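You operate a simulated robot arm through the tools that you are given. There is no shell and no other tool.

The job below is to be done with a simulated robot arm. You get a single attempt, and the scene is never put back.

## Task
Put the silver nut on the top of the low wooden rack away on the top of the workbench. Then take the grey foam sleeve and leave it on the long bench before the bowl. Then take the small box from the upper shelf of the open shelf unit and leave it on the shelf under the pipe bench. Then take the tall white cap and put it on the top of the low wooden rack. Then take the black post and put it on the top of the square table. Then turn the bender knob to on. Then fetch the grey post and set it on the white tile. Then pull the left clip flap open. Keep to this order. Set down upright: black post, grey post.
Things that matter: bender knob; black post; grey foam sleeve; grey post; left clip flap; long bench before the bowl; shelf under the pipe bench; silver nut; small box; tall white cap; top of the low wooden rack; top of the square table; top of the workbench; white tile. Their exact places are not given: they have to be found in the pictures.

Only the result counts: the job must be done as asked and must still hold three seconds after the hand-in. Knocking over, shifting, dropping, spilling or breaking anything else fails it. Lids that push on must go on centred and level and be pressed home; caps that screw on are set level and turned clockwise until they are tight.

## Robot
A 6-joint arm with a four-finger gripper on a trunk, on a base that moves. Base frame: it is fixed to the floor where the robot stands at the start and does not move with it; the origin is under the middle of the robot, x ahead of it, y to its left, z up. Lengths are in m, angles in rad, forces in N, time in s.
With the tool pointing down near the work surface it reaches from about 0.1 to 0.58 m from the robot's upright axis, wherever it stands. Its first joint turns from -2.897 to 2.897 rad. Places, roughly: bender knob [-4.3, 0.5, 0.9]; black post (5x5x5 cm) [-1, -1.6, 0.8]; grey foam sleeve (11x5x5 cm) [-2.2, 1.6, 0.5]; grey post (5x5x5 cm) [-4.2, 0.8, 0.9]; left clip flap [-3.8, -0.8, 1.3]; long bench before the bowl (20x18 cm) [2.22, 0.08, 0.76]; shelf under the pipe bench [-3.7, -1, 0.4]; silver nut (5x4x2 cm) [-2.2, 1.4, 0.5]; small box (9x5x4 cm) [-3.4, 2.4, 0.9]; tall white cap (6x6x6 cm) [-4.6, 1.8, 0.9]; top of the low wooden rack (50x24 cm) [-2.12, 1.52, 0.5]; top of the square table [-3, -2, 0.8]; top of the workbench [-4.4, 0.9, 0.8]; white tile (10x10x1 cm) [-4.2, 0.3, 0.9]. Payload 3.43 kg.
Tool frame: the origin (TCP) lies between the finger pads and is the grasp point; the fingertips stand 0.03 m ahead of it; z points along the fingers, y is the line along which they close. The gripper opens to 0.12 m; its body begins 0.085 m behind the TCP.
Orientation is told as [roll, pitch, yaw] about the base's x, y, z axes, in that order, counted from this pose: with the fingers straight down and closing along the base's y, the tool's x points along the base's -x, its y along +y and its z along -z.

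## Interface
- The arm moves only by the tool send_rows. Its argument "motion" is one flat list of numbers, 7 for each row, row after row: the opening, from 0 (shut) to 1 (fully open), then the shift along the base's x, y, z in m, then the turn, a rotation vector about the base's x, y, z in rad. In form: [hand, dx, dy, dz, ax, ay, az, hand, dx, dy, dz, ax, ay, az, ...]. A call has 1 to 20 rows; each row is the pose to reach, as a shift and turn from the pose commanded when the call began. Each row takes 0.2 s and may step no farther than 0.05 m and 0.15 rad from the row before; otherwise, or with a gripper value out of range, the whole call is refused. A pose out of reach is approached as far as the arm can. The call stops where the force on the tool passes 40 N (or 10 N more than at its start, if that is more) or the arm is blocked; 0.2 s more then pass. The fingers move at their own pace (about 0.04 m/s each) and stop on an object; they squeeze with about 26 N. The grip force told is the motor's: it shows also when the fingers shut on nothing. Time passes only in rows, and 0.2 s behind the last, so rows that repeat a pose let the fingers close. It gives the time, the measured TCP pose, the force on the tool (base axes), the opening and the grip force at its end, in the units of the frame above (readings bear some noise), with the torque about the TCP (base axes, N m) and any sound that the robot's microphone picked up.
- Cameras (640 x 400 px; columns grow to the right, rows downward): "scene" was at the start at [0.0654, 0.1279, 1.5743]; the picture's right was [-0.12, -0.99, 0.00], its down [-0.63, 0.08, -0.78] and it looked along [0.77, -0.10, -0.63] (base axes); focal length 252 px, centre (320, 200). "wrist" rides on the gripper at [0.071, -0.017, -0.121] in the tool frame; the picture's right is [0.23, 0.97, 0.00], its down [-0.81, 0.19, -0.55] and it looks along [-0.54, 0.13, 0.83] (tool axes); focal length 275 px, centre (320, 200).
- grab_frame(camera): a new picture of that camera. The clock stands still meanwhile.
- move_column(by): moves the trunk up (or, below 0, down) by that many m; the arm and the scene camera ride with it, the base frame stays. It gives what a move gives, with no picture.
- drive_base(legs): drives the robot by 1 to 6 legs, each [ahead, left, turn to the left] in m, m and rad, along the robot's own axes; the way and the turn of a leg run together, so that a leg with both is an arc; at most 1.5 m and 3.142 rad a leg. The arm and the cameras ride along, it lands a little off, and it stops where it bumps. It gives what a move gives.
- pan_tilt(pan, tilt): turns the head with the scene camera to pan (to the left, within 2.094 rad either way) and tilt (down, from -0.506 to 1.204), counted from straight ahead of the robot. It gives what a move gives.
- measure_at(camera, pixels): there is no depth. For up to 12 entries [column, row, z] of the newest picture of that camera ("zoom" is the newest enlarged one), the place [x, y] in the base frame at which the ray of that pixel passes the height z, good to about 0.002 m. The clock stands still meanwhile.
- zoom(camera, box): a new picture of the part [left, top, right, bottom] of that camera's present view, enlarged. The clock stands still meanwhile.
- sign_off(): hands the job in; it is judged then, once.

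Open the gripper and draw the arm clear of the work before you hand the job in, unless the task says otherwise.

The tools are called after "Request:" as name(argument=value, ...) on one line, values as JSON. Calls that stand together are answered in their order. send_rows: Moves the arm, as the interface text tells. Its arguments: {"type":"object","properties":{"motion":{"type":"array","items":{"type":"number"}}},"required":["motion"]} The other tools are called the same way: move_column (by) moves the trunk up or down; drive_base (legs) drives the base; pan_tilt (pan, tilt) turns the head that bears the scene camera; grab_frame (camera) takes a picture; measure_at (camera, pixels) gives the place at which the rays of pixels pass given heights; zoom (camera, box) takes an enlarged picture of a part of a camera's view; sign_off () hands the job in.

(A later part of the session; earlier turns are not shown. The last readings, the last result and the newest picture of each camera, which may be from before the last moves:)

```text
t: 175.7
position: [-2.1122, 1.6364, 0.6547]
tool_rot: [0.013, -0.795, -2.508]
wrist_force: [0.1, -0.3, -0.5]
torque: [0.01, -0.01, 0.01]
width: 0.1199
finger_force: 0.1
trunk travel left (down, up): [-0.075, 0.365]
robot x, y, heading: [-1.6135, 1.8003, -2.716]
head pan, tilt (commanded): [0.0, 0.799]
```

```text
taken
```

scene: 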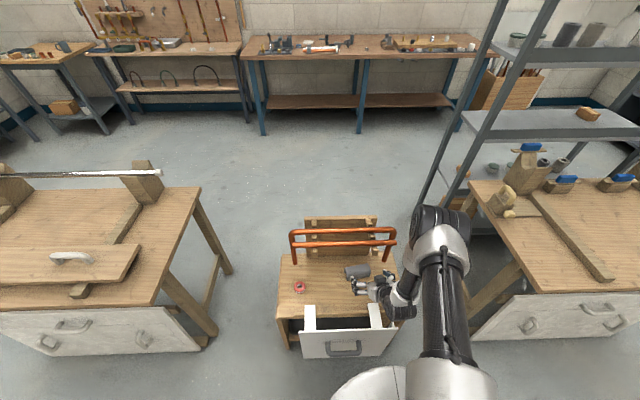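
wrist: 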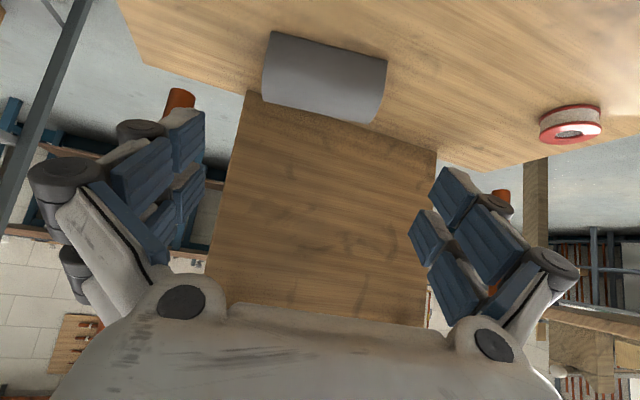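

Request:
zoom(camera="scene", box=[280, 200, 440, 350])

Request:
zoom(camera="wrist", box=[220, 10, 420, 140])

Request:
measure_at(camera="zoom", pixels=[[320, 200, 0.5], [170, 70, 0.5], [530, 160, 0.5]])

```text
2.67 times, centred on (360, 275) of scene
```

zoom: 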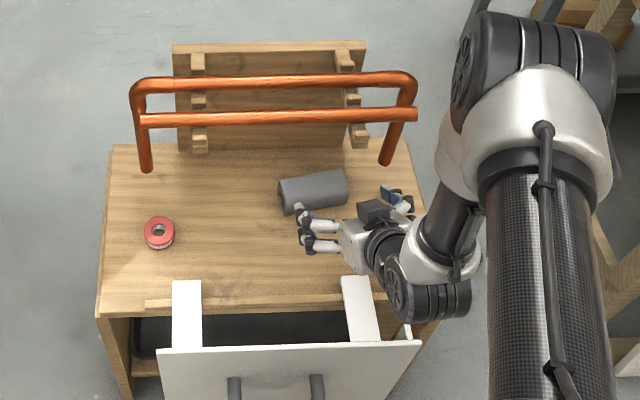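

```text
3.08 times, centred on (320, 75) of wrist
```

zoom: 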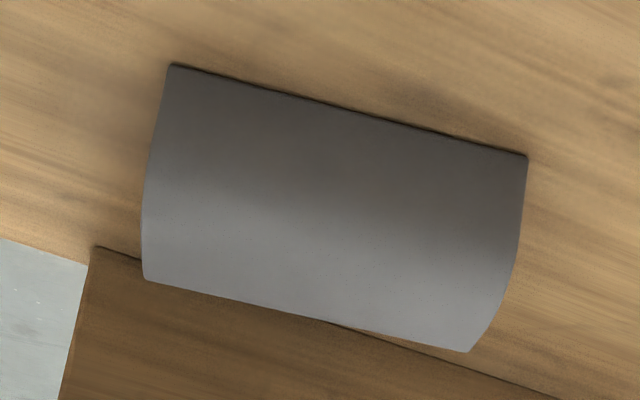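

```text
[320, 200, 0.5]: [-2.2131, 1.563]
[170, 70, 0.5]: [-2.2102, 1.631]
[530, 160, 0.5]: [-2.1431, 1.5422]
```

Alignment is good (sleeve axis 127.1°, tool 126.3°, lateral offset 2 mm). I advance 10 cm along the tool axis with a 2 mm sideways correction and look again.

Request:
send_rows(motion=[1, -0.014, -0.0115, -0.0175, 0, 0, 0.005, 1, -0.028, -0.0225, -0.035, 0, 0, 0.01, 1, -0.042, -0.033, -0.0525, 0, 0, 0.01, 1, -0.0565, -0.044, -0.07, 0, 0, 0.01])

Request:
grab_frame(camera="wrist")

```text
t: 176.7
position: [-2.1684, 1.5938, 0.5824]
tool_rot: [0.015, -0.797, -2.499]
wrist_force: [-0.8, -0.1, 0.2]
torque: [0.0, 0.0, -0.03]
width: 0.12
finger_force: 0.1
trunk travel left (down, up): [-0.075, 0.365]
robot x, y, heading: [-1.6182, 1.8048, -2.72]
head pan, tilt (commanded): [0.0, 0.799]
```

```text
taken
```

wrist: 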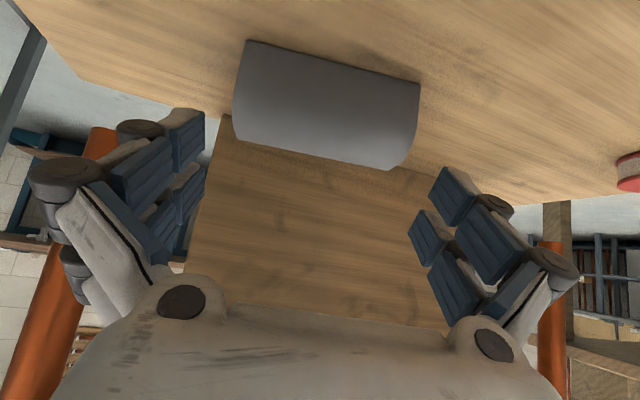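

The sleeve is centred between the fingertips (centre col ≈325 vs expected 327). I advance the remaining 5 cm.

Request:
send_rows(motion=[1, -0.01, -0.0073, -0.012, 0, 0, 0, 1, -0.019, -0.0143, -0.023, 0, 0, 0, 1, -0.0286, -0.0213, -0.033, 0, 0, 0])

Request:
grab_frame(camera="wrist")

```text
t: 177.5
position: [-2.1985, 1.5711, 0.5505]
tool_rot: [0.014, -0.798, -2.5]
wrist_force: [0.1, 0.0, 0.8]
torque: [-0.01, 0.0, -0.01]
width: 0.1198
finger_force: 0.0
trunk travel left (down, up): [-0.075, 0.365]
robot x, y, heading: [-1.6168, 1.8027, -2.717]
head pan, tilt (commanded): [0.0, 0.799]
```

```text
taken
```

wrist: 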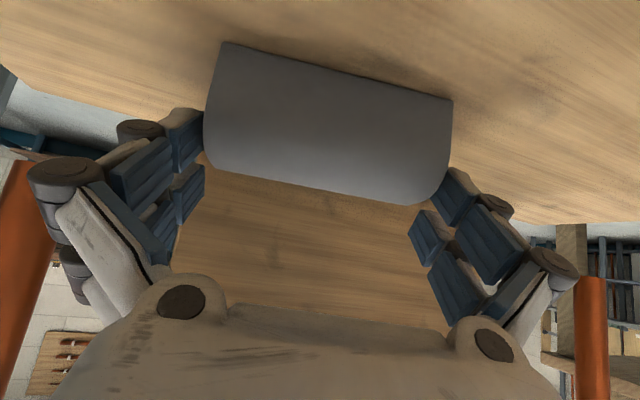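

Fingers bracket the sleeve's ends. I go 8 mm further along the axis and close.

Request:
send_rows(motion=[1, -0.005, -0.0035, -0.006, 0, 0, 0, 0.8, -0.005, -0.0035, -0.006, 0, 0, 0, 0.5, -0.005, -0.0035, -0.006, 0, 0, 0, 0.5, -0.005, -0.0035, -0.006, 0, 0, 0, 0.5, -0.005, -0.0035, -0.006, 0, 0, 0])

Request:
grab_frame(camera="wrist")

```text
t: 178.7
position: [-2.203, 1.5674, 0.5444]
tool_rot: [0.012, -0.798, -2.5]
wrist_force: [0.9, -0.6, 1.2]
torque: [-0.06, -0.08, 0.01]
width: 0.109
finger_force: 25.9
trunk travel left (down, up): [-0.075, 0.365]
robot x, y, heading: [-1.6164, 1.8024, -2.716]
head pan, tilt (commanded): [0.0, 0.799]
```

```text
taken
```

wrist: 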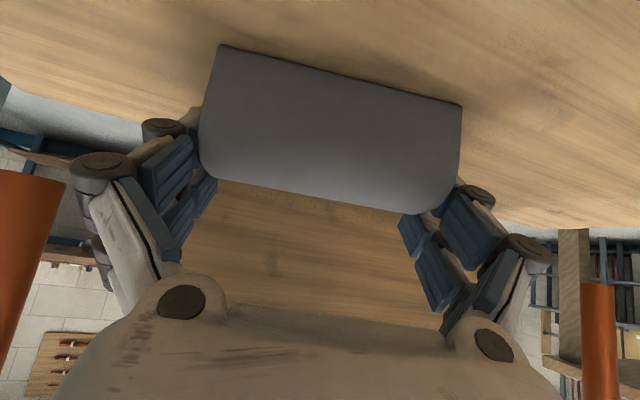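

The sleeve is gripped (0.109 m, 26 N). I lift 2 cm and back out along the tool axis.

Request:
send_rows(motion=[0.5, 0, 0, 0.008, 0, 0, 0, 0.5, 0.003, 0.002, 0.02, 0, 0, 0, 0.5, 0.02, 0.014, 0.035, 0, 0, 0, 0.5, 0.04, 0.028, 0.05, 0, 0, 0, 0.5, 0.065, 0.045, 0.068, 0, 0, 0, 0.5, 0.09, 0.06, 0.088, 0, 0, 0, 0.5, 0.12, 0.07, 0.108, 0, 0, 0, 0.5, 0.15, 0.08, 0.128, 0, 0, 0, 0.5, 0.18, 0.085, 0.14, 0, 0, 0])

Request:
grab_frame(camera="wrist")

```text
t: 180.7
position: [-2.0211, 1.6528, 0.6857]
tool_rot: [0.012, -0.797, -2.5]
wrist_force: [-0.9, -0.3, 0.3]
torque: [-0.04, -0.02, 0.02]
width: 0.1093
finger_force: 25.5
trunk travel left (down, up): [-0.075, 0.365]
robot x, y, heading: [-1.6156, 1.7994, -2.718]
head pan, tilt (commanded): [0.0, 0.799]
```

```text
taken
```

wrist: 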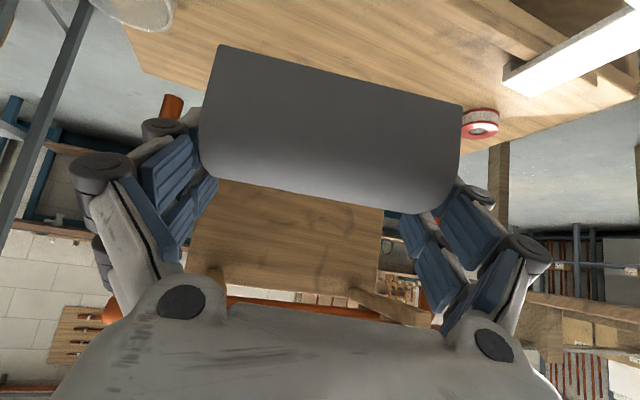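

Sleeve held firmly. I raise the trunk 0.2 m for the drive, back off from the rack, turn south and drive down the corridor.

Request:
move_column(by=0.2)

Request:
drive_base(legs=[[-0.264, 0.668, 0], [0, 0, 1.148], [0.8, 0.17, 0], [0.5, 0.33, 0], [0, 0, 1.57]])

Request:
grab_frame(camera="scene")

Request:
grab_frame(camera="wrist")

```text
t: 182.9
position: [-2.0224, 1.6523, 0.8846]
tool_rot: [0.015, -0.798, -2.499]
wrist_force: [0.3, 0.1, -0.5]
torque: [0.03, 0.0, 0.0]
width: 0.109
finger_force: 26.4
trunk travel left (down, up): [-0.275, 0.165]
robot x, y, heading: [-1.6176, 1.7985, -2.72]
head pan, tilt (commanded): [0.0, 0.799]
```

```text
t: 200.6
position: [-0.1047, 0.0187, 0.8848]
tool_rot: [0.014, -0.799, 0.285]
wrist_force: [-0.2, 0.3, -0.6]
torque: [0.03, 0.0, 0.0]
width: 0.1089
finger_force: 26.2
trunk travel left (down, up): [-0.275, 0.165]
robot x, y, heading: [-0.5313, 0.0185, 0.068]
head pan, tilt (commanded): [0.0, 0.799]
```

```text
taken
```

scene: 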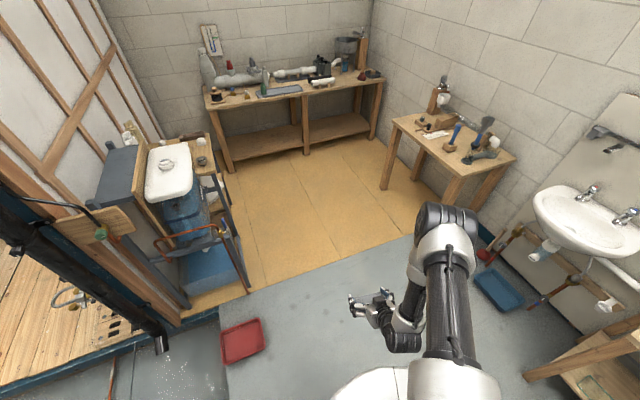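

```text
taken
```

wrist: 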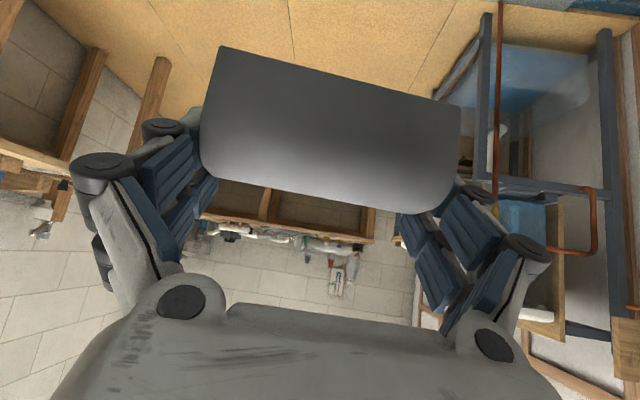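

The long bench is ahead; I measure its front edge, the small bench and tank stand for clearance, and zoom on the bench top.

Request:
measure_at(camera="scene", pixels=[[206, 110, 0.75], [383, 80, 0.75], [234, 172, 0.0], [307, 155, 0.0], [377, 137, 0.0], [394, 118, 0.8], [383, 188, 0.0], [455, 230, 0.0], [247, 292, 0.0], [320, 83, 0.77], [345, 60, 0.8]])

Request:
zoom(camera="scene", box=[190, 20, 400, 140])

```text
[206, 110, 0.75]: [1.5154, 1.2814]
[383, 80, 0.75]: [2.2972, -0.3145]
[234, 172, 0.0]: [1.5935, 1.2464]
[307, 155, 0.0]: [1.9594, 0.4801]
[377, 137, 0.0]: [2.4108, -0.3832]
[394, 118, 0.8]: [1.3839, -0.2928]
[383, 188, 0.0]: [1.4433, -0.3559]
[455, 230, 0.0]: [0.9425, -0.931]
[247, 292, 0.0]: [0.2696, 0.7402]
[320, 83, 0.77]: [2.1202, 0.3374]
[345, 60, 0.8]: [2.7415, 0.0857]
```

```text
3.05 times, centred on (295, 80) of scene
```

zoom: 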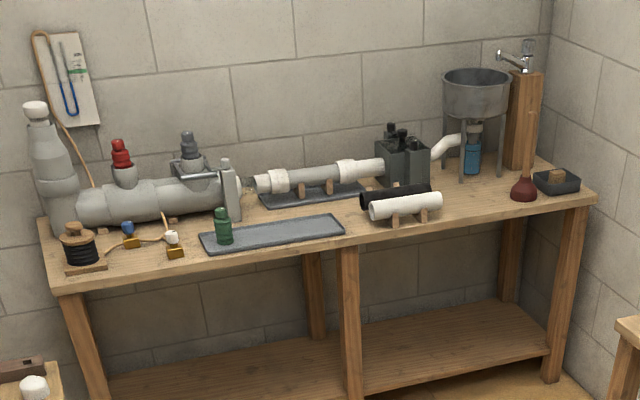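

Request:
zoom(camera="scene", box=[370, 60, 530, 240])

Request:
measure_at(camera="scene", pixels=[[394, 119, 0.75], [467, 172, 0.75], [517, 158, 0.75], [440, 113, 0.75], [334, 80, 0.79], [364, 85, 0.76], [343, 88, 0.76], [329, 92, 0.76]])

```text
2.22 times, centred on (450, 150) of scene
```

zoom: 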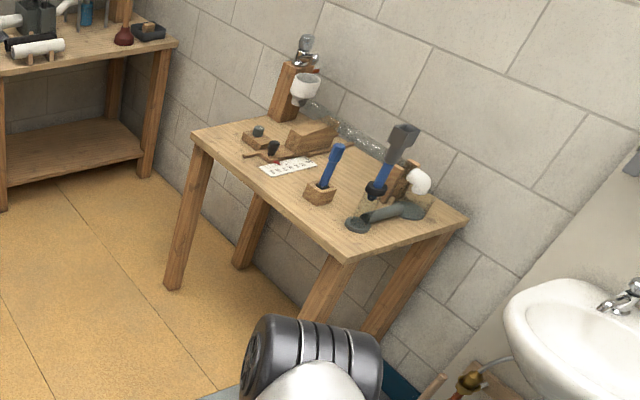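

```text
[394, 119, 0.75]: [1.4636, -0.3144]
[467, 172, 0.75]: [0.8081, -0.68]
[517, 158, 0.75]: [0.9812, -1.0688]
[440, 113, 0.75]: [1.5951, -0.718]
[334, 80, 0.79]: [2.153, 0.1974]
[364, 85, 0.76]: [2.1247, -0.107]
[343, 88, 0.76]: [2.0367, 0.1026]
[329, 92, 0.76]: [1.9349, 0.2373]
```

The target spot lies between the white tubes (right end ≈(2.15,0.20)) and the plunger. I drive closer, to about (1.25, 0.13), and look again.

Request:
drive_base(legs=[[0.9, 0, 0], [0.88, 0, 0]])

Request:
grab_frame(camera="scene")

Request:
zoom(camera="scene", box=[250, 60, 450, 200])

```text
t: 209.6
position: [1.6659, 0.133, 0.8858]
tool_rot: [0.013, -0.799, 0.29]
wrist_force: [0.1, -0.5, -0.5]
torque: [0.03, -0.02, -0.01]
width: 0.1089
finger_force: 25.3
trunk travel left (down, up): [-0.275, 0.165]
robot x, y, heading: [1.2317, 0.1304, 0.069]
head pan, tilt (commanded): [0.0, 0.799]
```

```text
taken
```

scene: 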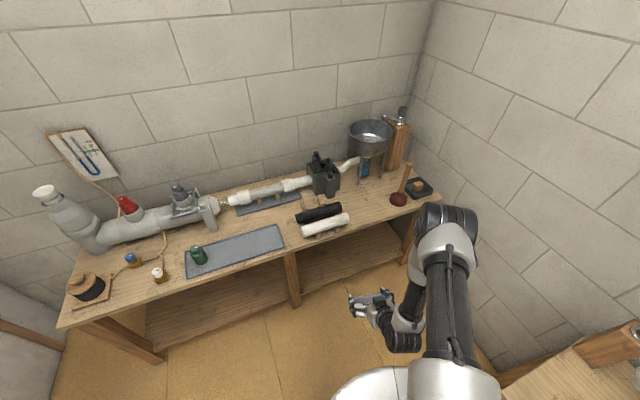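

```text
2.86 times, centred on (350, 130) of scene
```

zoom: 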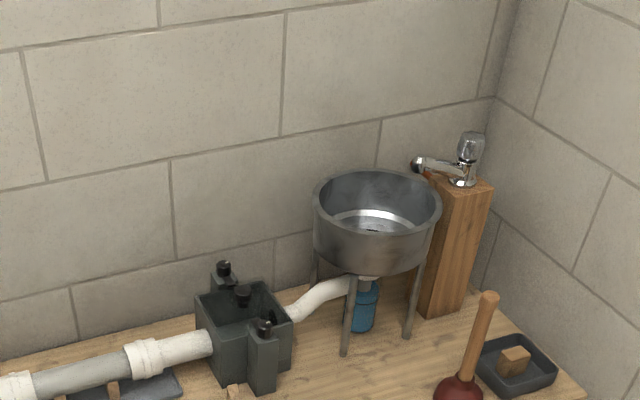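

Request:
zoom(camera="scene", box=[280, 140, 450, 270])

Request:
measure_at(camera="scene", pixels=[[350, 213, 0.78], [350, 220, 0.79], [398, 202, 0.76], [383, 180, 0.76], [358, 185, 0.76], [375, 208, 0.76], [370, 225, 0.76], [300, 258, 0.76], [58, 325, 0.76], [415, 205, 0.76], [341, 208, 0.79]])

```text
3.08 times, centred on (365, 205) of scene
```

zoom: 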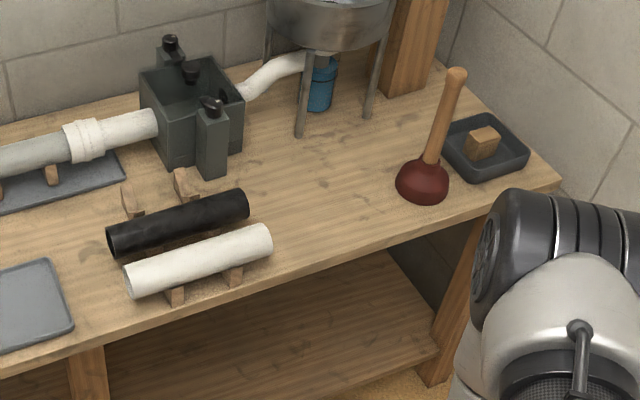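

```text
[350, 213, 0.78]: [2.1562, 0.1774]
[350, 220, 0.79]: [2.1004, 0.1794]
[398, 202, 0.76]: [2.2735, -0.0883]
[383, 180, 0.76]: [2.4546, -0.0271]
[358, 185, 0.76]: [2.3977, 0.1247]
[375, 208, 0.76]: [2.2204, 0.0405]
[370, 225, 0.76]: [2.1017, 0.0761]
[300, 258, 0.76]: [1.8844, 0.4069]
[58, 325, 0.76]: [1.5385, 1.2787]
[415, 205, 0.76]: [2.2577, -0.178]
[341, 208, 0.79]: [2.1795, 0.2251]
```

The free spot between the tube ends (≈(2.10,0.18),(2.18,0.225)) and the plunger (≈(2.27,-0.09)) centres at about (2.216, 0.089). I raise the trunk 4 cm, turn so the sleeve lies along the bench, and move up to it.

Request:
move_column(by=0.04)

Request:
drive_base(legs=[[0, 0, 0.166], [0.2, -0.242, 0], [0.207, 0, 0]])

Request:
grab_frame(camera="scene")

Request:
grab_frame(camera="wrist")

```text
t: 210.4
position: [1.6649, 0.1324, 0.9249]
tool_rot: [0.015, -0.796, 0.288]
wrist_force: [0.0, 0.1, -1.4]
torque: [0.0, 0.01, -0.03]
width: 0.109
finger_force: 25.8
trunk travel left (down, up): [-0.315, 0.125]
robot x, y, heading: [1.2327, 0.1348, 0.069]
head pan, tilt (commanded): [0.0, 0.799]
```

```text
t: 214.4
position: [2.1143, 0.0708, 0.9247]
tool_rot: [0.012, -0.795, 0.46]
wrist_force: [0.6, -0.5, -0.1]
torque: [-0.02, 0.0, -0.02]
width: 0.109
finger_force: 25.7
trunk travel left (down, up): [-0.315, 0.125]
robot x, y, heading: [1.6887, -0.0008, 0.24]
head pan, tilt (commanded): [0.0, 0.799]
```

```text
taken
```

scene: 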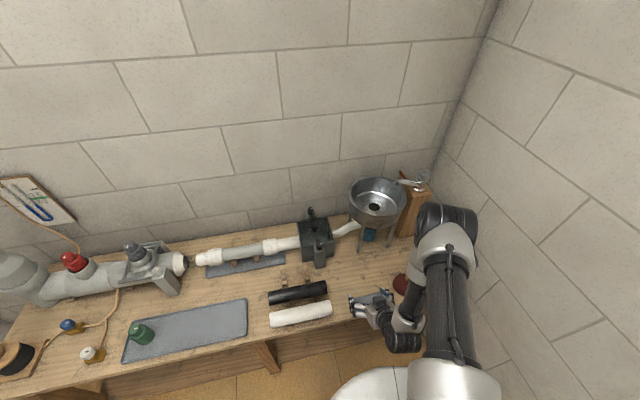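

```text
taken
```

wrist: 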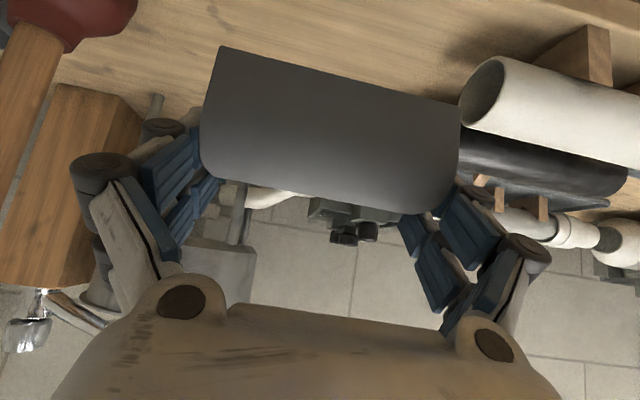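

Request:
zoom(camera="scene", box=[250, 220, 450, 350])

Request:
measure_at(camera="wrist", pixels=[[70, 30, 0.77], [35, 30, 0.8], [0, 130, 0.9], [20, 150, 0.95], [490, 90, 0.79], [630, 60, 0.76], [135, 5, 0.77], [460, 50, 0.76]])

```text
3.08 times, centred on (350, 285) of scene
```

zoom: 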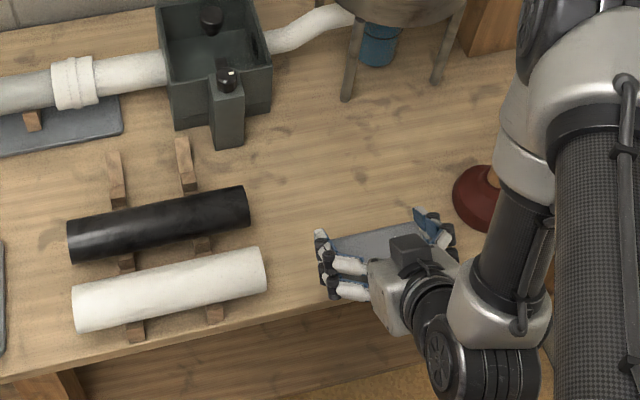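

```text
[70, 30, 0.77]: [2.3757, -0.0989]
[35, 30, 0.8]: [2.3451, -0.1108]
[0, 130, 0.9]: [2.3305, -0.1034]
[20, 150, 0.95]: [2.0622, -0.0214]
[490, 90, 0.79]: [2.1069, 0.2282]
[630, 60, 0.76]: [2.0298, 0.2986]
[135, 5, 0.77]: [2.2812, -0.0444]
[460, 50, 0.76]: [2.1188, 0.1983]
```

Clear of plunger, tubes and bowl legs. I move forward over the spot and lower to about 2 cm above the bench.

Request:
send_rows(motion=[0.5, 0.035, 0.006, -0.005, 0, 0, 0, 0.5, 0.07, 0.012, -0.01, 0, 0, 0, 0.5, 0.101, 0.018, -0.02, 0, 0, 0, 0.5, 0.101, 0.018, -0.05, 0, 0, 0, 0.5, 0.101, 0.018, -0.075, 0, 0, 0, 0.5, 0.101, 0.018, -0.095, 0, 0, 0])

Request:
grab_frame(camera="scene")

Request:
grab_frame(camera="wrist")

```text
t: 215.8
position: [2.2153, 0.0869, 0.8293]
tool_rot: [0.014, -0.797, 0.458]
wrist_force: [0.2, 0.4, -0.3]
torque: [0.01, 0.01, 0.0]
width: 0.1089
finger_force: 25.5
trunk travel left (down, up): [-0.315, 0.125]
robot x, y, heading: [1.6842, -0.0046, 0.241]
head pan, tilt (commanded): [0.0, 0.799]
```

```text
taken
```

scene: 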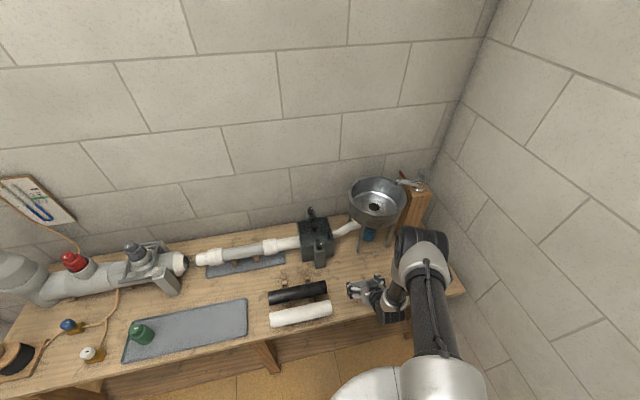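

```text
taken
```

wrist: 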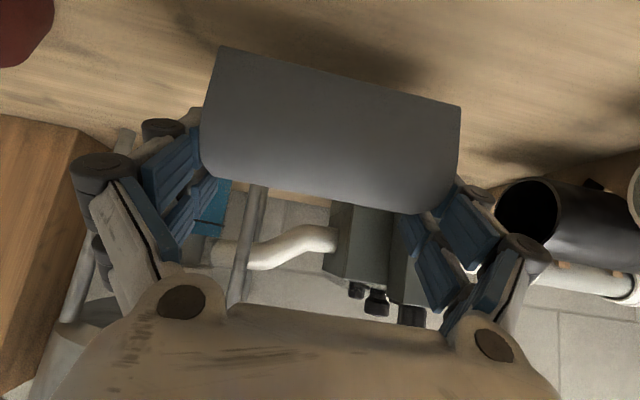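

Request:
send_rows(motion=[0.5, 0, 0, -0.01, 0, 0, 0, 0.5, 0, 0, -0.018, 0, 0, 0, 0.5, 0, 0, -0.021, 0, 0, 0, 0.5, 0, 0, -0.024, 0, 0, 0])

```text
t: 216.8
position: [2.2151, 0.0877, 0.8072]
tool_rot: [0.015, -0.798, 0.46]
wrist_force: [-0.1, -0.3, -0.4]
torque: [0.0, 0.01, -0.02]
width: 0.109
finger_force: 26.1
trunk travel left (down, up): [-0.315, 0.125]
robot x, y, heading: [1.6881, -0.0054, 0.241]
head pan, tilt (commanded): [0.0, 0.799]
```

No contact yet at z 0.807. I creep down in 2 mm steps until the force rises.

Request:
send_rows(motion=[0.5, 0, 0, -0.002, 0, 0, 0, 0.5, 0, 0, -0.004, 0, 0, 0, 0.5, 0, 0, -0.006, 0, 0, 0])

Request:
grab_frame(camera="wrist")

```text
t: 217.6
position: [2.2164, 0.0875, 0.802]
tool_rot: [0.01, -0.803, 0.461]
wrist_force: [-0.1, 3.8, 21.2]
torque: [0.18, -0.23, 0.07]
width: 0.1099
finger_force: 26.2
trunk travel left (down, up): [-0.315, 0.125]
robot x, y, heading: [1.6906, -0.0043, 0.238]
head pan, tilt (commanded): [0.0, 0.799]
```

```text
taken
```

wrist: 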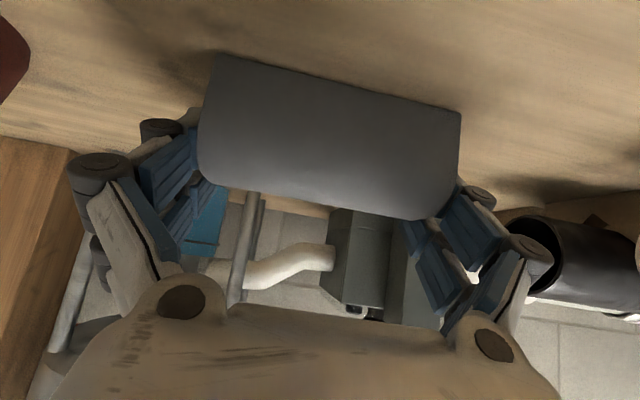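

Contact at 0.802 (21 N). I ease up 3 mm and open fully.

Request:
send_rows(motion=[0.5, 0, 0, 0.003, 0, 0, 0, 1, 0, 0, 0.003, 0, 0, 0, 1, 0, 0, 0.003, 0, 0, 0, 1, 0, 0, 0.003, 0, 0, 0])

Request:
grab_frame(camera="wrist")

```text
t: 218.6
position: [2.2139, 0.0886, 0.8031]
tool_rot: [0.015, -0.796, 0.457]
wrist_force: [-0.1, 0.3, -1.0]
torque: [0.01, 0.01, -0.01]
width: 0.1198
finger_force: 0.1
trunk travel left (down, up): [-0.315, 0.125]
robot x, y, heading: [1.687, -0.0029, 0.24]
head pan, tilt (commanded): [0.0, 0.799]
```

```text
taken
```

wrist: 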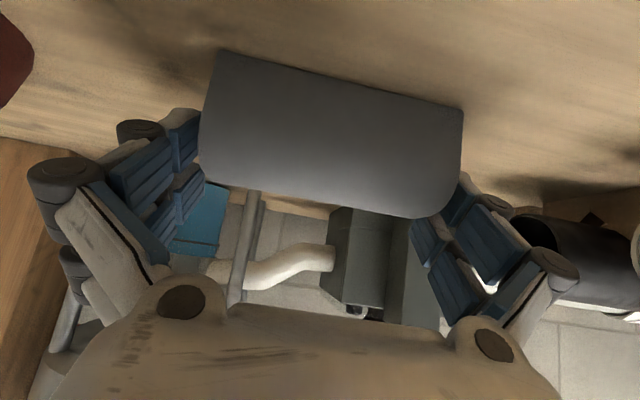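

Released. I retreat exactly along the tool axis so the fingers slide off the ends.

Request:
send_rows(motion=[1, -0.0064, -0.0032, 0.007, 0, 0, 0, 1, -0.0193, -0.0095, 0.0209, 0, 0, 0, 1, -0.0386, -0.019, 0.0418, 0, 0, 0, 1, -0.0643, -0.0317, 0.0697, 0, 0, 0])

Request:
grab_frame(camera="wrist")

```text
t: 219.6
position: [2.1506, 0.0565, 0.873]
tool_rot: [0.015, -0.797, 0.459]
wrist_force: [-0.6, 0.0, 0.0]
torque: [0.04, 0.0, -0.02]
width: 0.1201
finger_force: 0.1
trunk travel left (down, up): [-0.315, 0.125]
robot x, y, heading: [1.6835, -0.0033, 0.237]
head pan, tilt (commanded): [0.0, 0.799]
```

```text
taken
```

wrist: 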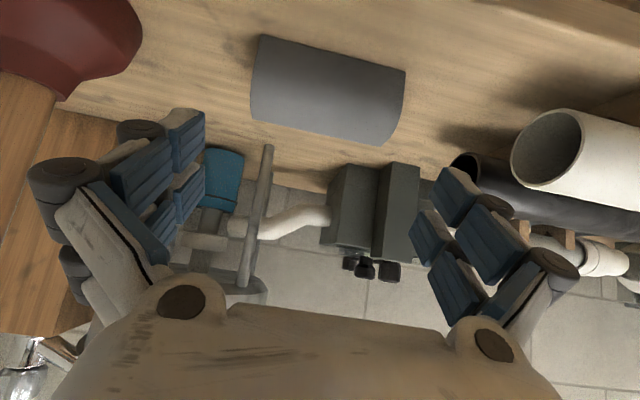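

The sleeve lies free on the bench. I check its place, then retract further.

Request:
measure_at(camera="wrist", pixels=[[262, 37, 0.76], [405, 70, 0.76], [252, 117, 0.8], [385, 143, 0.8]])

Request:
send_rows(motion=[0.8, -0.03, -0.015, 0.03, 0, 0, 0, 0.8, -0.05, -0.025, 0.06, 0, 0, 0, 0.8, -0.06, -0.03, 0.09, 0.06, -0.117, 0, 0.8, -0.06, -0.03, 0.11, 0.12, -0.234, 0, 0.8, -0.06, -0.03, 0.12, 0.18, -0.35, 0])

Request:
grab_frame(camera="scene")

```text
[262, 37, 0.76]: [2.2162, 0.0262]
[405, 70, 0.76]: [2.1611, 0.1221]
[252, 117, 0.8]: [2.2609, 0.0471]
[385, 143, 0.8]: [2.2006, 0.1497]
```

```text
t: 220.8
position: [2.0923, 0.0247, 0.992]
tool_rot: [0.031, -1.194, 0.442]
wrist_force: [0.4, -0.2, 0.2]
torque: [-0.04, -0.01, 0.01]
width: 0.0962
finger_force: 0.0
trunk travel left (down, up): [-0.315, 0.125]
robot x, y, heading: [1.6881, -0.0023, 0.243]
head pan, tilt (commanded): [0.0, 0.799]
```

```text
taken
```

scene: 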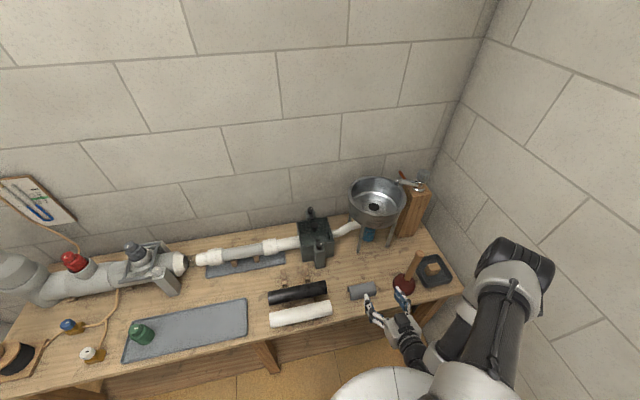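

The sleeve sits in the spot (centre ≈(2.21, 0.086)). I tilted the wrong way while retracting; I first pull back from the bench, then bring the tool upright.

Request:
send_rows(motion=[0.8, -0.03, -0.015, 0.01, 0, 0, 0, 0.8, -0.06, -0.03, 0.02, 0, 0, 0, 0.8, -0.07, -0.035, 0.03, -0.055, 0.112, 0, 0.8, -0.07, -0.035, 0.03, -0.11, 0.224, 0, 0.8, -0.07, -0.035, 0.03, -0.166, 0.336, 0, 0.8, -0.07, -0.035, 0.03, -0.221, 0.448, 0, 0.8, -0.07, -0.035, 0.03, -0.276, 0.56, 0, 0.8, -0.07, -0.035, 0.03, -0.331, 0.672, 0, 0.8, -0.07, -0.035, 0.03, -0.387, 0.785, 0, 0.8, -0.07, -0.035, 0.03, -0.442, 0.897, 0])

Request:
grab_frame(camera="scene")

```text
t: 223.0
position: [2.0202, -0.0084, 1.0224]
tool_rot: [0.017, -0.189, 0.452]
wrist_force: [1.0, 0.4, -0.8]
torque: [-0.03, -0.03, -0.01]
width: 0.0962
finger_force: 0.1
trunk travel left (down, up): [-0.315, 0.125]
robot x, y, heading: [1.6886, 0.0011, 0.241]
head pan, tilt (commanded): [0.0, 0.799]
```

```text
taken
```

scene: 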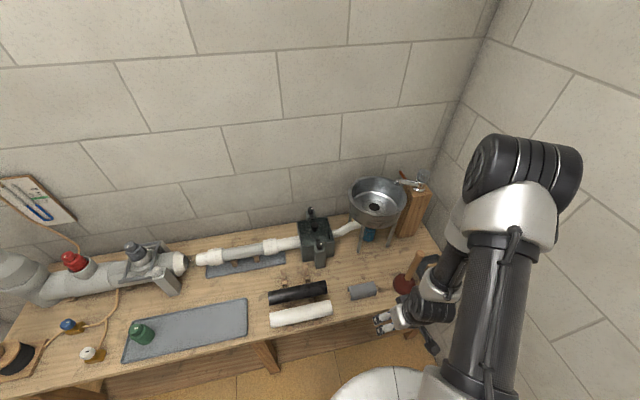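

Now to the shelf unit for the small box: back off, turn left to face west, and drive along the southern route.

Request:
drive_base(legs=[[-0.5, 0.2, 0], [0, 0, 2.9], [1.0, 0.1, 0], [1.1, 0.5, 0], [0.85, 0, 0], [0.8, 0, 0]])

Request:
grab_frame(camera="scene")

```text
t: 251.6
position: [-2.8888, -0.6753, 1.0225]
tool_rot: [0.02, -0.191, -2.873]
wrist_force: [0.1, -0.7, -0.2]
torque: [-0.02, -0.04, 0.03]
width: 0.0961
finger_force: 0.1
trunk travel left (down, up): [-0.315, 0.125]
robot x, y, heading: [-2.5643, -0.7423, -3.083]
head pan, tilt (commanded): [0.0, 0.799]
```

```text
taken
```

scene: 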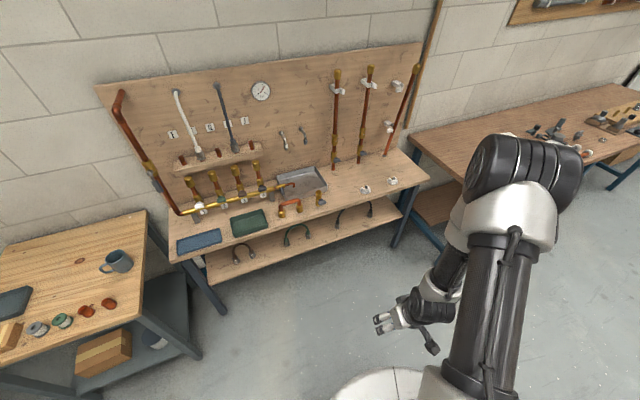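

Request:
pan_tilt(pan=-1.35, tilt=0.4)

Request:
grab_frame(camera="scene")

Request:
zoom(camera="scene", box=[240, 60, 480, 240])

```text
t: 253.1
position: [-2.8889, -0.6737, 1.0217]
tool_rot: [0.019, -0.19, -2.872]
wrist_force: [-0.6, 0.3, 0.1]
torque: [-0.03, 0.0, -0.01]
width: 0.0961
finger_force: 0.0
trunk travel left (down, up): [-0.315, 0.125]
robot x, y, heading: [-2.5639, -0.739, -3.086]
head pan, tilt (commanded): [-1.349, 0.4]
```

```text
taken
```

scene: 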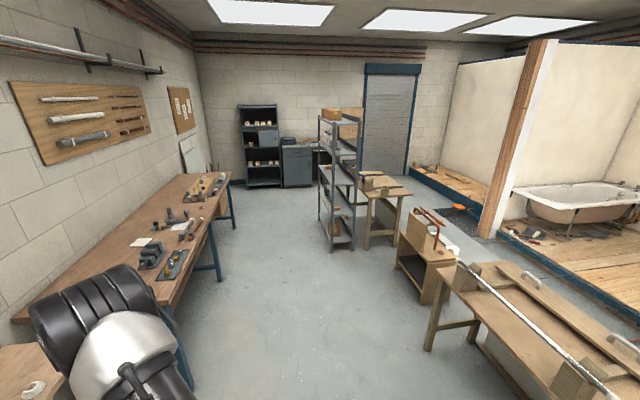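

```text
2.22 times, centred on (360, 150) of scene
```

zoom: 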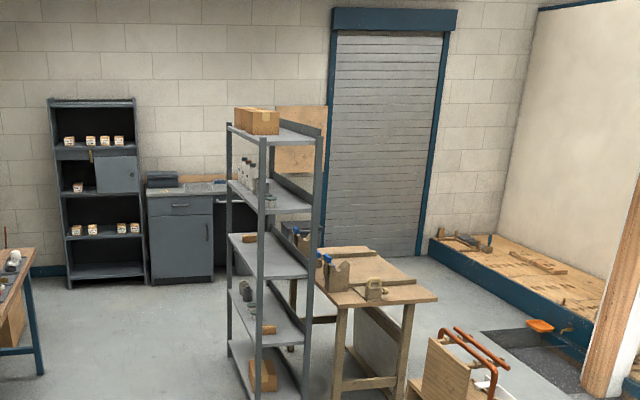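

Request:
measure_at(camera="scene", pixels=[[319, 220, 0.0], [332, 250, 0.0], [353, 250, 0.0], [366, 247, 0.0], [234, 222, 0.0], [328, 168, 0.87], [428, 300, 0.0], [398, 268, 0.0]])

Request:
zoom(camera="scene", box=[300, 140, 380, 260])

```text
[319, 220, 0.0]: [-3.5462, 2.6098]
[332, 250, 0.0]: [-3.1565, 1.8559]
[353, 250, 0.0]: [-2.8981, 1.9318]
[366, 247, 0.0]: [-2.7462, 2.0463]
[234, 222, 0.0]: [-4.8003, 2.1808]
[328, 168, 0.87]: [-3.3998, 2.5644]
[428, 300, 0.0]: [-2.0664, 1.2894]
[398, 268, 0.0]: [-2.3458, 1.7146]
```

```text
3.33 times, centred on (340, 200) of scene
```

zoom: 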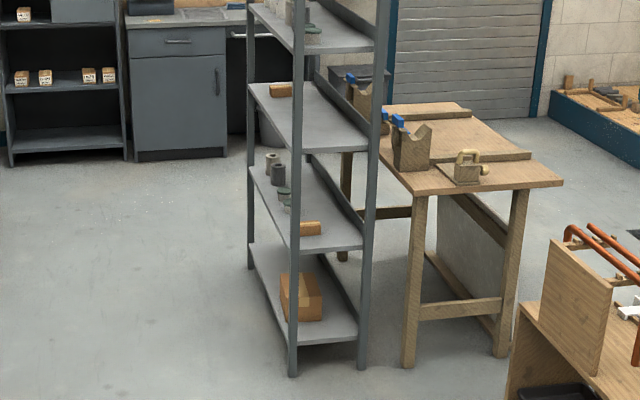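

The box shelf is the third level (z≈0.87), reachable from the west aisle; the shelf's west face runs from (-3.16,1.86) to (-3.55,2.61). I drive up the aisle and turn to face the shelf squarely.

Request:
drive_base(legs=[[0.33, -0.69, 0], [0.33, -0.69, 0], [0, 0, -2.746], [0.0, 0.8, 0]])

Request:
pan_tilt(pan=0.3, tilt=0.5)

Request:
grab_frame(camera="scene")

```text
t: 271.4
position: [-3.3521, 1.378, 1.0229]
tool_rot: [0.019, -0.189, 0.681]
wrist_force: [-0.6, -0.1, 0.5]
torque: [0.01, -0.03, 0.0]
width: 0.0961
finger_force: 0.0
trunk travel left (down, up): [-0.315, 0.125]
robot x, y, heading: [-3.6783, 1.3108, 0.468]
head pan, tilt (commanded): [-1.349, 0.4]
```

```text
t: 273.1
position: [-3.3512, 1.3772, 1.0232]
tool_rot: [0.019, -0.19, 0.681]
wrist_force: [0.3, -0.2, -0.3]
torque: [0.02, -0.01, -0.01]
width: 0.096
finger_force: 0.1
trunk travel left (down, up): [-0.315, 0.125]
robot x, y, heading: [-3.6731, 1.3116, 0.464]
head pan, tilt (commanded): [0.3, 0.499]
```

```text
taken
```

scene: 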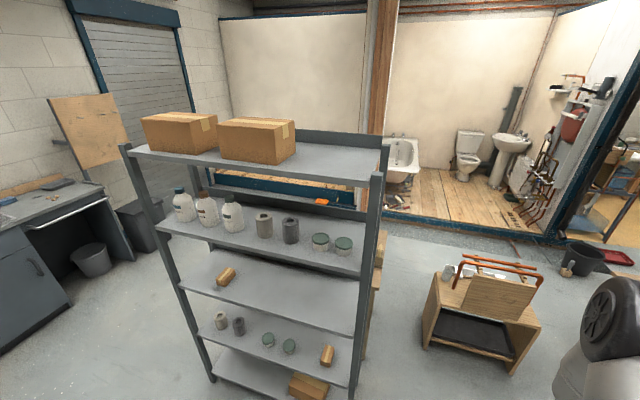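

The small box is on the third level at (226,277); another sits lower at (328,355). I measure the box and shelf posts.

Request:
measure_at(camera="scene", pixels=[[226, 280, 0.87], [226, 280, 0.9], [226, 280, 0.85], [180, 288, 0.87], [358, 335, 0.87], [160, 228, 1.2], [360, 247, 1.2], [122, 148, 1.5], [378, 178, 1.5], [328, 358, 0.5]])

Request:
zoom(camera="scene", box=[120, 180, 400, 400])

```text
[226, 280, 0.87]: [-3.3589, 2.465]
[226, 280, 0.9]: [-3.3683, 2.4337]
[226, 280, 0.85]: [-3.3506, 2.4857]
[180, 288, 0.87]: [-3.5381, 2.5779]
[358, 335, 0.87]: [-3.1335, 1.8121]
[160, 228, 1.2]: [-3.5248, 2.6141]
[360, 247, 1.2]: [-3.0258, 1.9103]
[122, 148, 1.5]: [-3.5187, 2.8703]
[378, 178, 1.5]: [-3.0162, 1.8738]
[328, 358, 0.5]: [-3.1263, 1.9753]
```

```text
1.82 times, centred on (260, 290) of scene
```

zoom: 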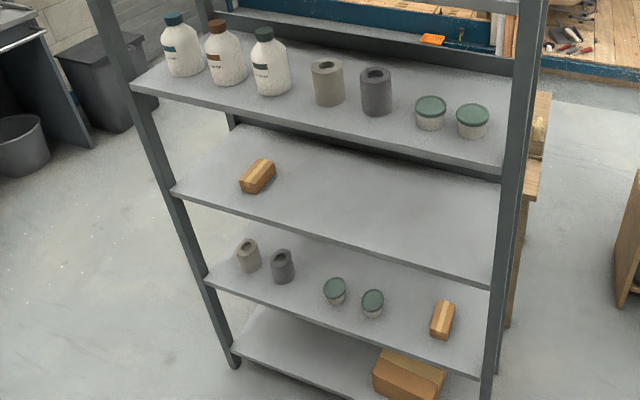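

I slide left along the shelf to stand in front of the box, keeping distance.

Request:
drive_base(legs=[[0.08, 0.9, 0]])

Request:
pan_tilt(pan=0.0, tilt=0.7)

Request:
grab_frame(camera="scene")

Request:
grab_frame(camera="wrist")

```text
t: 277.8
position: [-3.6898, 2.2187, 1.0225]
tool_rot: [0.017, -0.19, 0.686]
wrist_force: [-0.8, -0.3, 1.0]
torque: [-0.02, -0.05, 0.01]
width: 0.096
finger_force: 0.1
trunk travel left (down, up): [-0.315, 0.125]
robot x, y, heading: [-4.0139, 2.1457, 0.47]
head pan, tilt (commanded): [0.3, 0.499]
```

```text
t: 278.6
position: [-3.6887, 2.2179, 1.0225]
tool_rot: [0.02, -0.19, 0.685]
wrist_force: [-0.4, 0.5, -0.1]
torque: [-0.03, -0.02, -0.03]
width: 0.096
finger_force: 0.0
trunk travel left (down, up): [-0.315, 0.125]
robot x, y, heading: [-4.0121, 2.1466, 0.467]
head pan, tilt (commanded): [0.0, 0.7]
```

```text
taken
```

scene: 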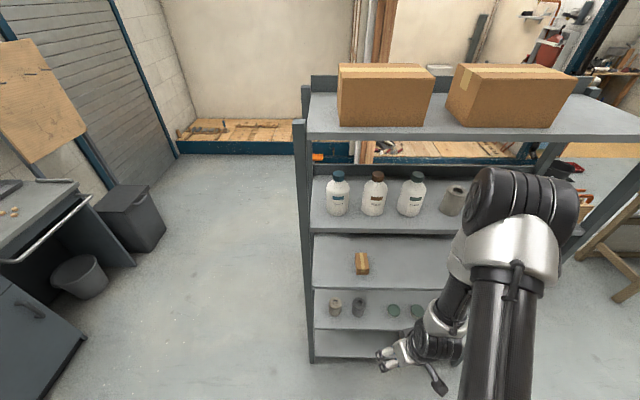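

```text
taken
```

wrist: 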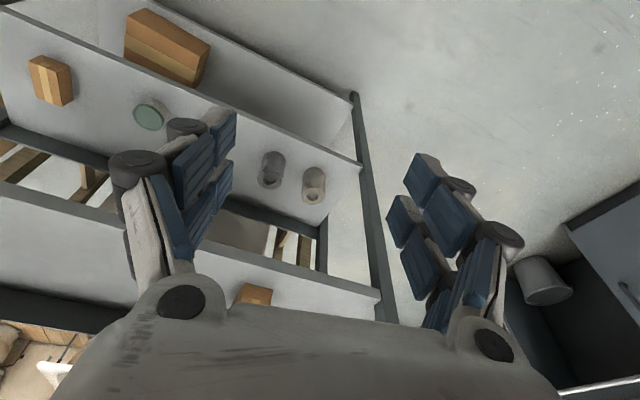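

Request:
zoom(camera="scene", box=[300, 200, 460, 320])

Request:
measure_at(camera="zoom", pixels=[[320, 200, 0.87], [225, 297, 0.87], [276, 297, 0.87], [225, 270, 0.91], [276, 270, 0.91], [222, 208, 0.91], [268, 208, 0.91], [60, 330, 0.87], [50, 135, 0.87]])

```text
3.33 times, centred on (380, 260) of scene
```

zoom: 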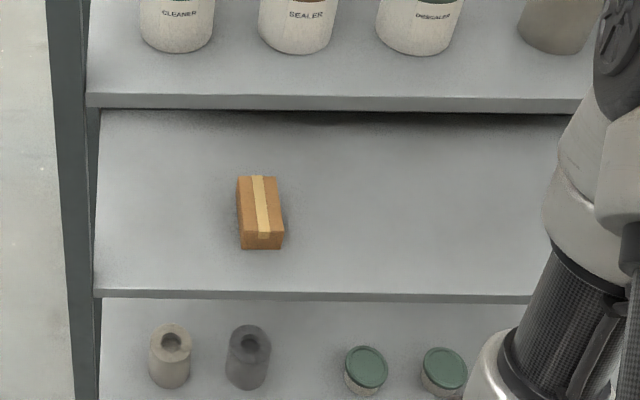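

```text
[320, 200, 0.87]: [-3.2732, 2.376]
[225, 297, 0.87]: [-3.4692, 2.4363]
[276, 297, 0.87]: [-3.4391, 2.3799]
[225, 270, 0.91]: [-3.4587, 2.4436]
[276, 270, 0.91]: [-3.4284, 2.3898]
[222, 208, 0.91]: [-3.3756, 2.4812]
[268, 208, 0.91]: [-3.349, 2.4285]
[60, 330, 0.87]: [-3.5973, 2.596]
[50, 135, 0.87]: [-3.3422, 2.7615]
```

Request:
measure_at(camera="zoom", pixels=[[241, 249, 0.87], [284, 249, 0.87], [241, 235, 0.91], [284, 235, 0.91], [237, 178, 0.91], [277, 177, 0.91], [95, 290, 0.87], [540, 295, 0.87], [95, 290, 0.85], [540, 295, 0.85], [90, 107, 1.17], [580, 112, 1.17]])

```text
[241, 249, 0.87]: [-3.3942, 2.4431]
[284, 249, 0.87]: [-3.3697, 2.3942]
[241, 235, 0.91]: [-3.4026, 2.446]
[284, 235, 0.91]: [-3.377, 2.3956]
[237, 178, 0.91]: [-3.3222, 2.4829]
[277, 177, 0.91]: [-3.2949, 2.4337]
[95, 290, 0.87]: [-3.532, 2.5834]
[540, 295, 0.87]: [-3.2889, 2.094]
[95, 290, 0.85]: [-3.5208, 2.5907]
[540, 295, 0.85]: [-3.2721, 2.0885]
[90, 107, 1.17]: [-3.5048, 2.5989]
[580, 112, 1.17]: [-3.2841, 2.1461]
```

The box (≈9×5.6 cm) is centred near (-3.345, 2.441), its long side pointing at me, so I grip across its width with the tool tilted. I step 10 cm closer and align yaw and tilt.

Request:
drive_base(legs=[[0.1, 0, 0]])

Request:
send_rows(motion=[0.9, 0, 0, 0, 0, 0, -0.117, 0.9, 0, 0, 0, 0, 0, -0.234])

Request:
send_rows(motion=[0.9, 0.01, 0.01, 0.0, 0.0532, -0.1098, 0, 0.9, 0.02, 0.02, 0.0, 0.1064, -0.2196, 0, 0.9, 0.03, 0.03, 0.0, 0.1596, -0.3294, 0, 0.9, 0.03, 0.04, 0.0, 0.2128, -0.4392, 0, 0.9, 0.03, 0.05, 0.0, 0.266, -0.549, 0])

Request:
grab_frame(camera="wrist")

Request:
grab_frame(camera="scene")

```text
t: 279.8
position: [-3.6004, 2.2636, 1.0218]
tool_rot: [0.017, -0.192, 0.687]
wrist_force: [0.5, 0.2, -0.6]
torque: [-0.04, 0.05, -0.02]
width: 0.0962
finger_force: 0.1
trunk travel left (down, up): [-0.315, 0.125]
robot x, y, heading: [-3.9248, 2.1914, 0.476]
head pan, tilt (commanded): [0.0, 0.7]
```

```text
t: 280.4
position: [-3.602, 2.2628, 1.0226]
tool_rot: [0.018, -0.192, 0.451]
wrist_force: [0.9, -0.6, 0.3]
torque: [0.0, 0.0, -0.02]
width: 0.1079
finger_force: 0.1
trunk travel left (down, up): [-0.315, 0.125]
robot x, y, heading: [-3.9299, 2.1929, 0.475]
head pan, tilt (commanded): [0.0, 0.7]
```

```text
t: 281.6
position: [-3.5603, 2.3148, 1.0269]
tool_rot: [0.004, -0.827, 0.465]
wrist_force: [-0.5, 0.1, -0.2]
torque: [0.0, 0.02, 0.0]
width: 0.108
finger_force: 0.1
trunk travel left (down, up): [-0.315, 0.125]
robot x, y, heading: [-3.9253, 2.1924, 0.472]
head pan, tilt (commanded): [0.0, 0.7]
```

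```text
taken
```

wrist: 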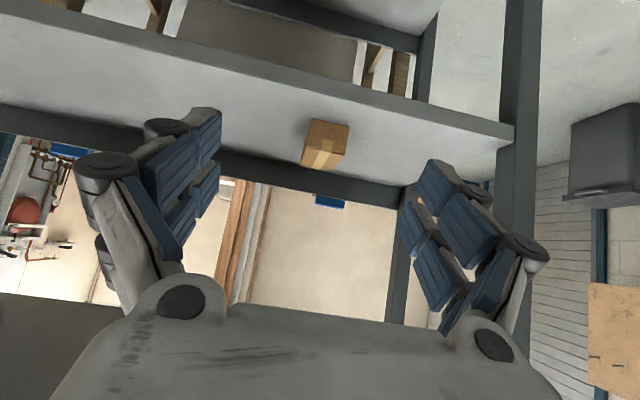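

```text
taken
```

scene: 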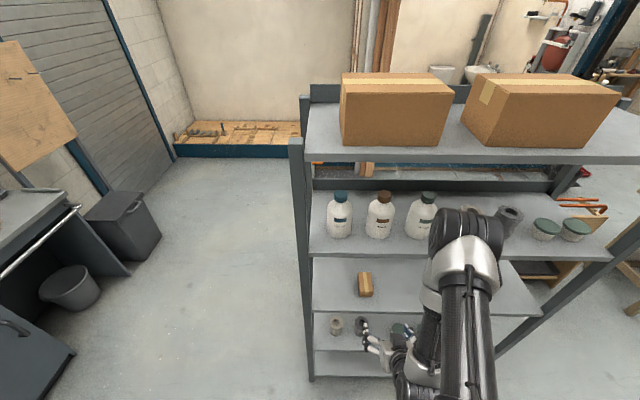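

Request:
zoom(camera="wrist", box=[260, 100, 400, 190])

Request:
measure_at(camera="zoom", pixels=[[320, 200, 0.87]])

```text
4.44 times, centred on (330, 145) of wrist
```

zoom: 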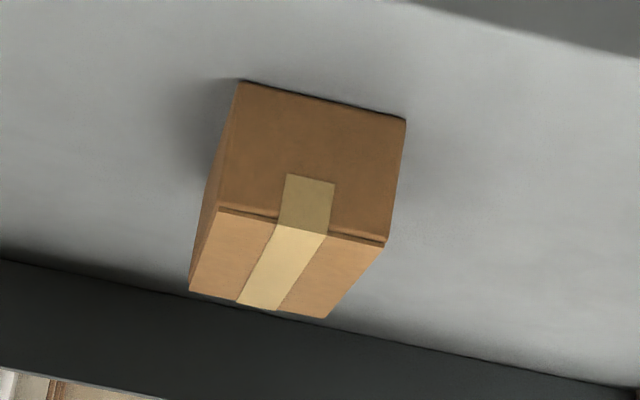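

```text
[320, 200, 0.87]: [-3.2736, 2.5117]
```

Request:
measure_at(camera="zoom", pixels=[[240, 82, 0.87], [405, 118, 0.87], [220, 210, 0.91], [387, 243, 0.91], [190, 290, 0.91], [325, 318, 0.91], [220, 210, 0.905], [387, 243, 0.905], [240, 82, 0.865], [405, 118, 0.865]])

```text
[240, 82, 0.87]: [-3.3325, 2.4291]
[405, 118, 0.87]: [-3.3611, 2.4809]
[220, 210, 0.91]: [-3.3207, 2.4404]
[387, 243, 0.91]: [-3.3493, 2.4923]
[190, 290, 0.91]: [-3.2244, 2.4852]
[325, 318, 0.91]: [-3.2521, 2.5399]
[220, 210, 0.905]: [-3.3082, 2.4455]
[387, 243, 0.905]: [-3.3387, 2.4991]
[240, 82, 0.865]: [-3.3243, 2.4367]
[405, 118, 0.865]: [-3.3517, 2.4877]
```

Triangulating both cameras gives a shelf top at z≈0.90 and box centre ≈(-3.359, 2.433). I move to a pre-grasp on the tool axis, then advance partway.

Request:
send_rows(motion=[0.8, 0.03, 0.02, 0.01, 0, 0, 0, 0.8, 0.06, 0.04, 0.02, 0, 0, 0, 0.8, 0.096, 0.065, 0.0244, 0, 0, 0, 0.8, 0.122, 0.078, -0.002, 0, 0, 0, 0.8, 0.148, 0.091, -0.029, 0, 0, 0, 0.8, 0.165, 0.0995, -0.046, 0, 0, 0])

Request:
grab_frame(camera="wrist")

Request:
grab_frame(camera="scene")

```text
t: 283.0
position: [-3.4082, 2.4136, 0.9743]
tool_rot: [0.018, -0.799, 0.455]
wrist_force: [0.2, 0.2, -0.4]
torque: [0.01, 0.01, 0.03]
width: 0.0959
finger_force: 0.1
trunk travel left (down, up): [-0.315, 0.125]
robot x, y, heading: [-3.9281, 2.1891, 0.475]
head pan, tilt (commanded): [0.0, 0.7]
```

```text
taken
```

wrist: 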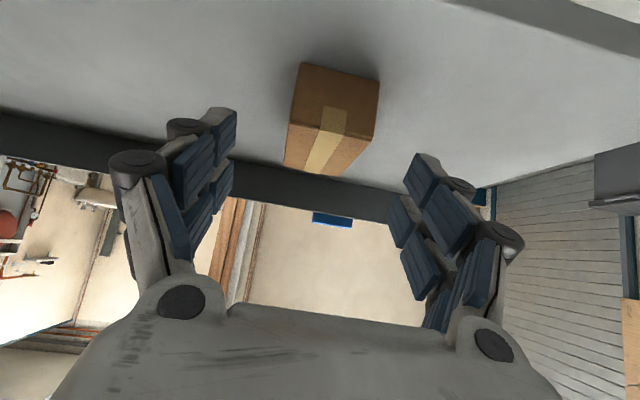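

```text
taken
```

scene: 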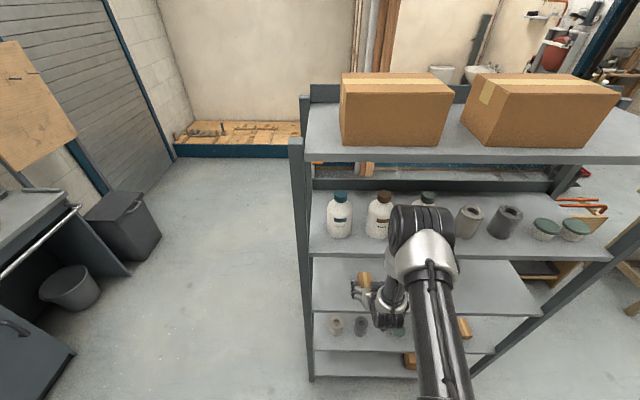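

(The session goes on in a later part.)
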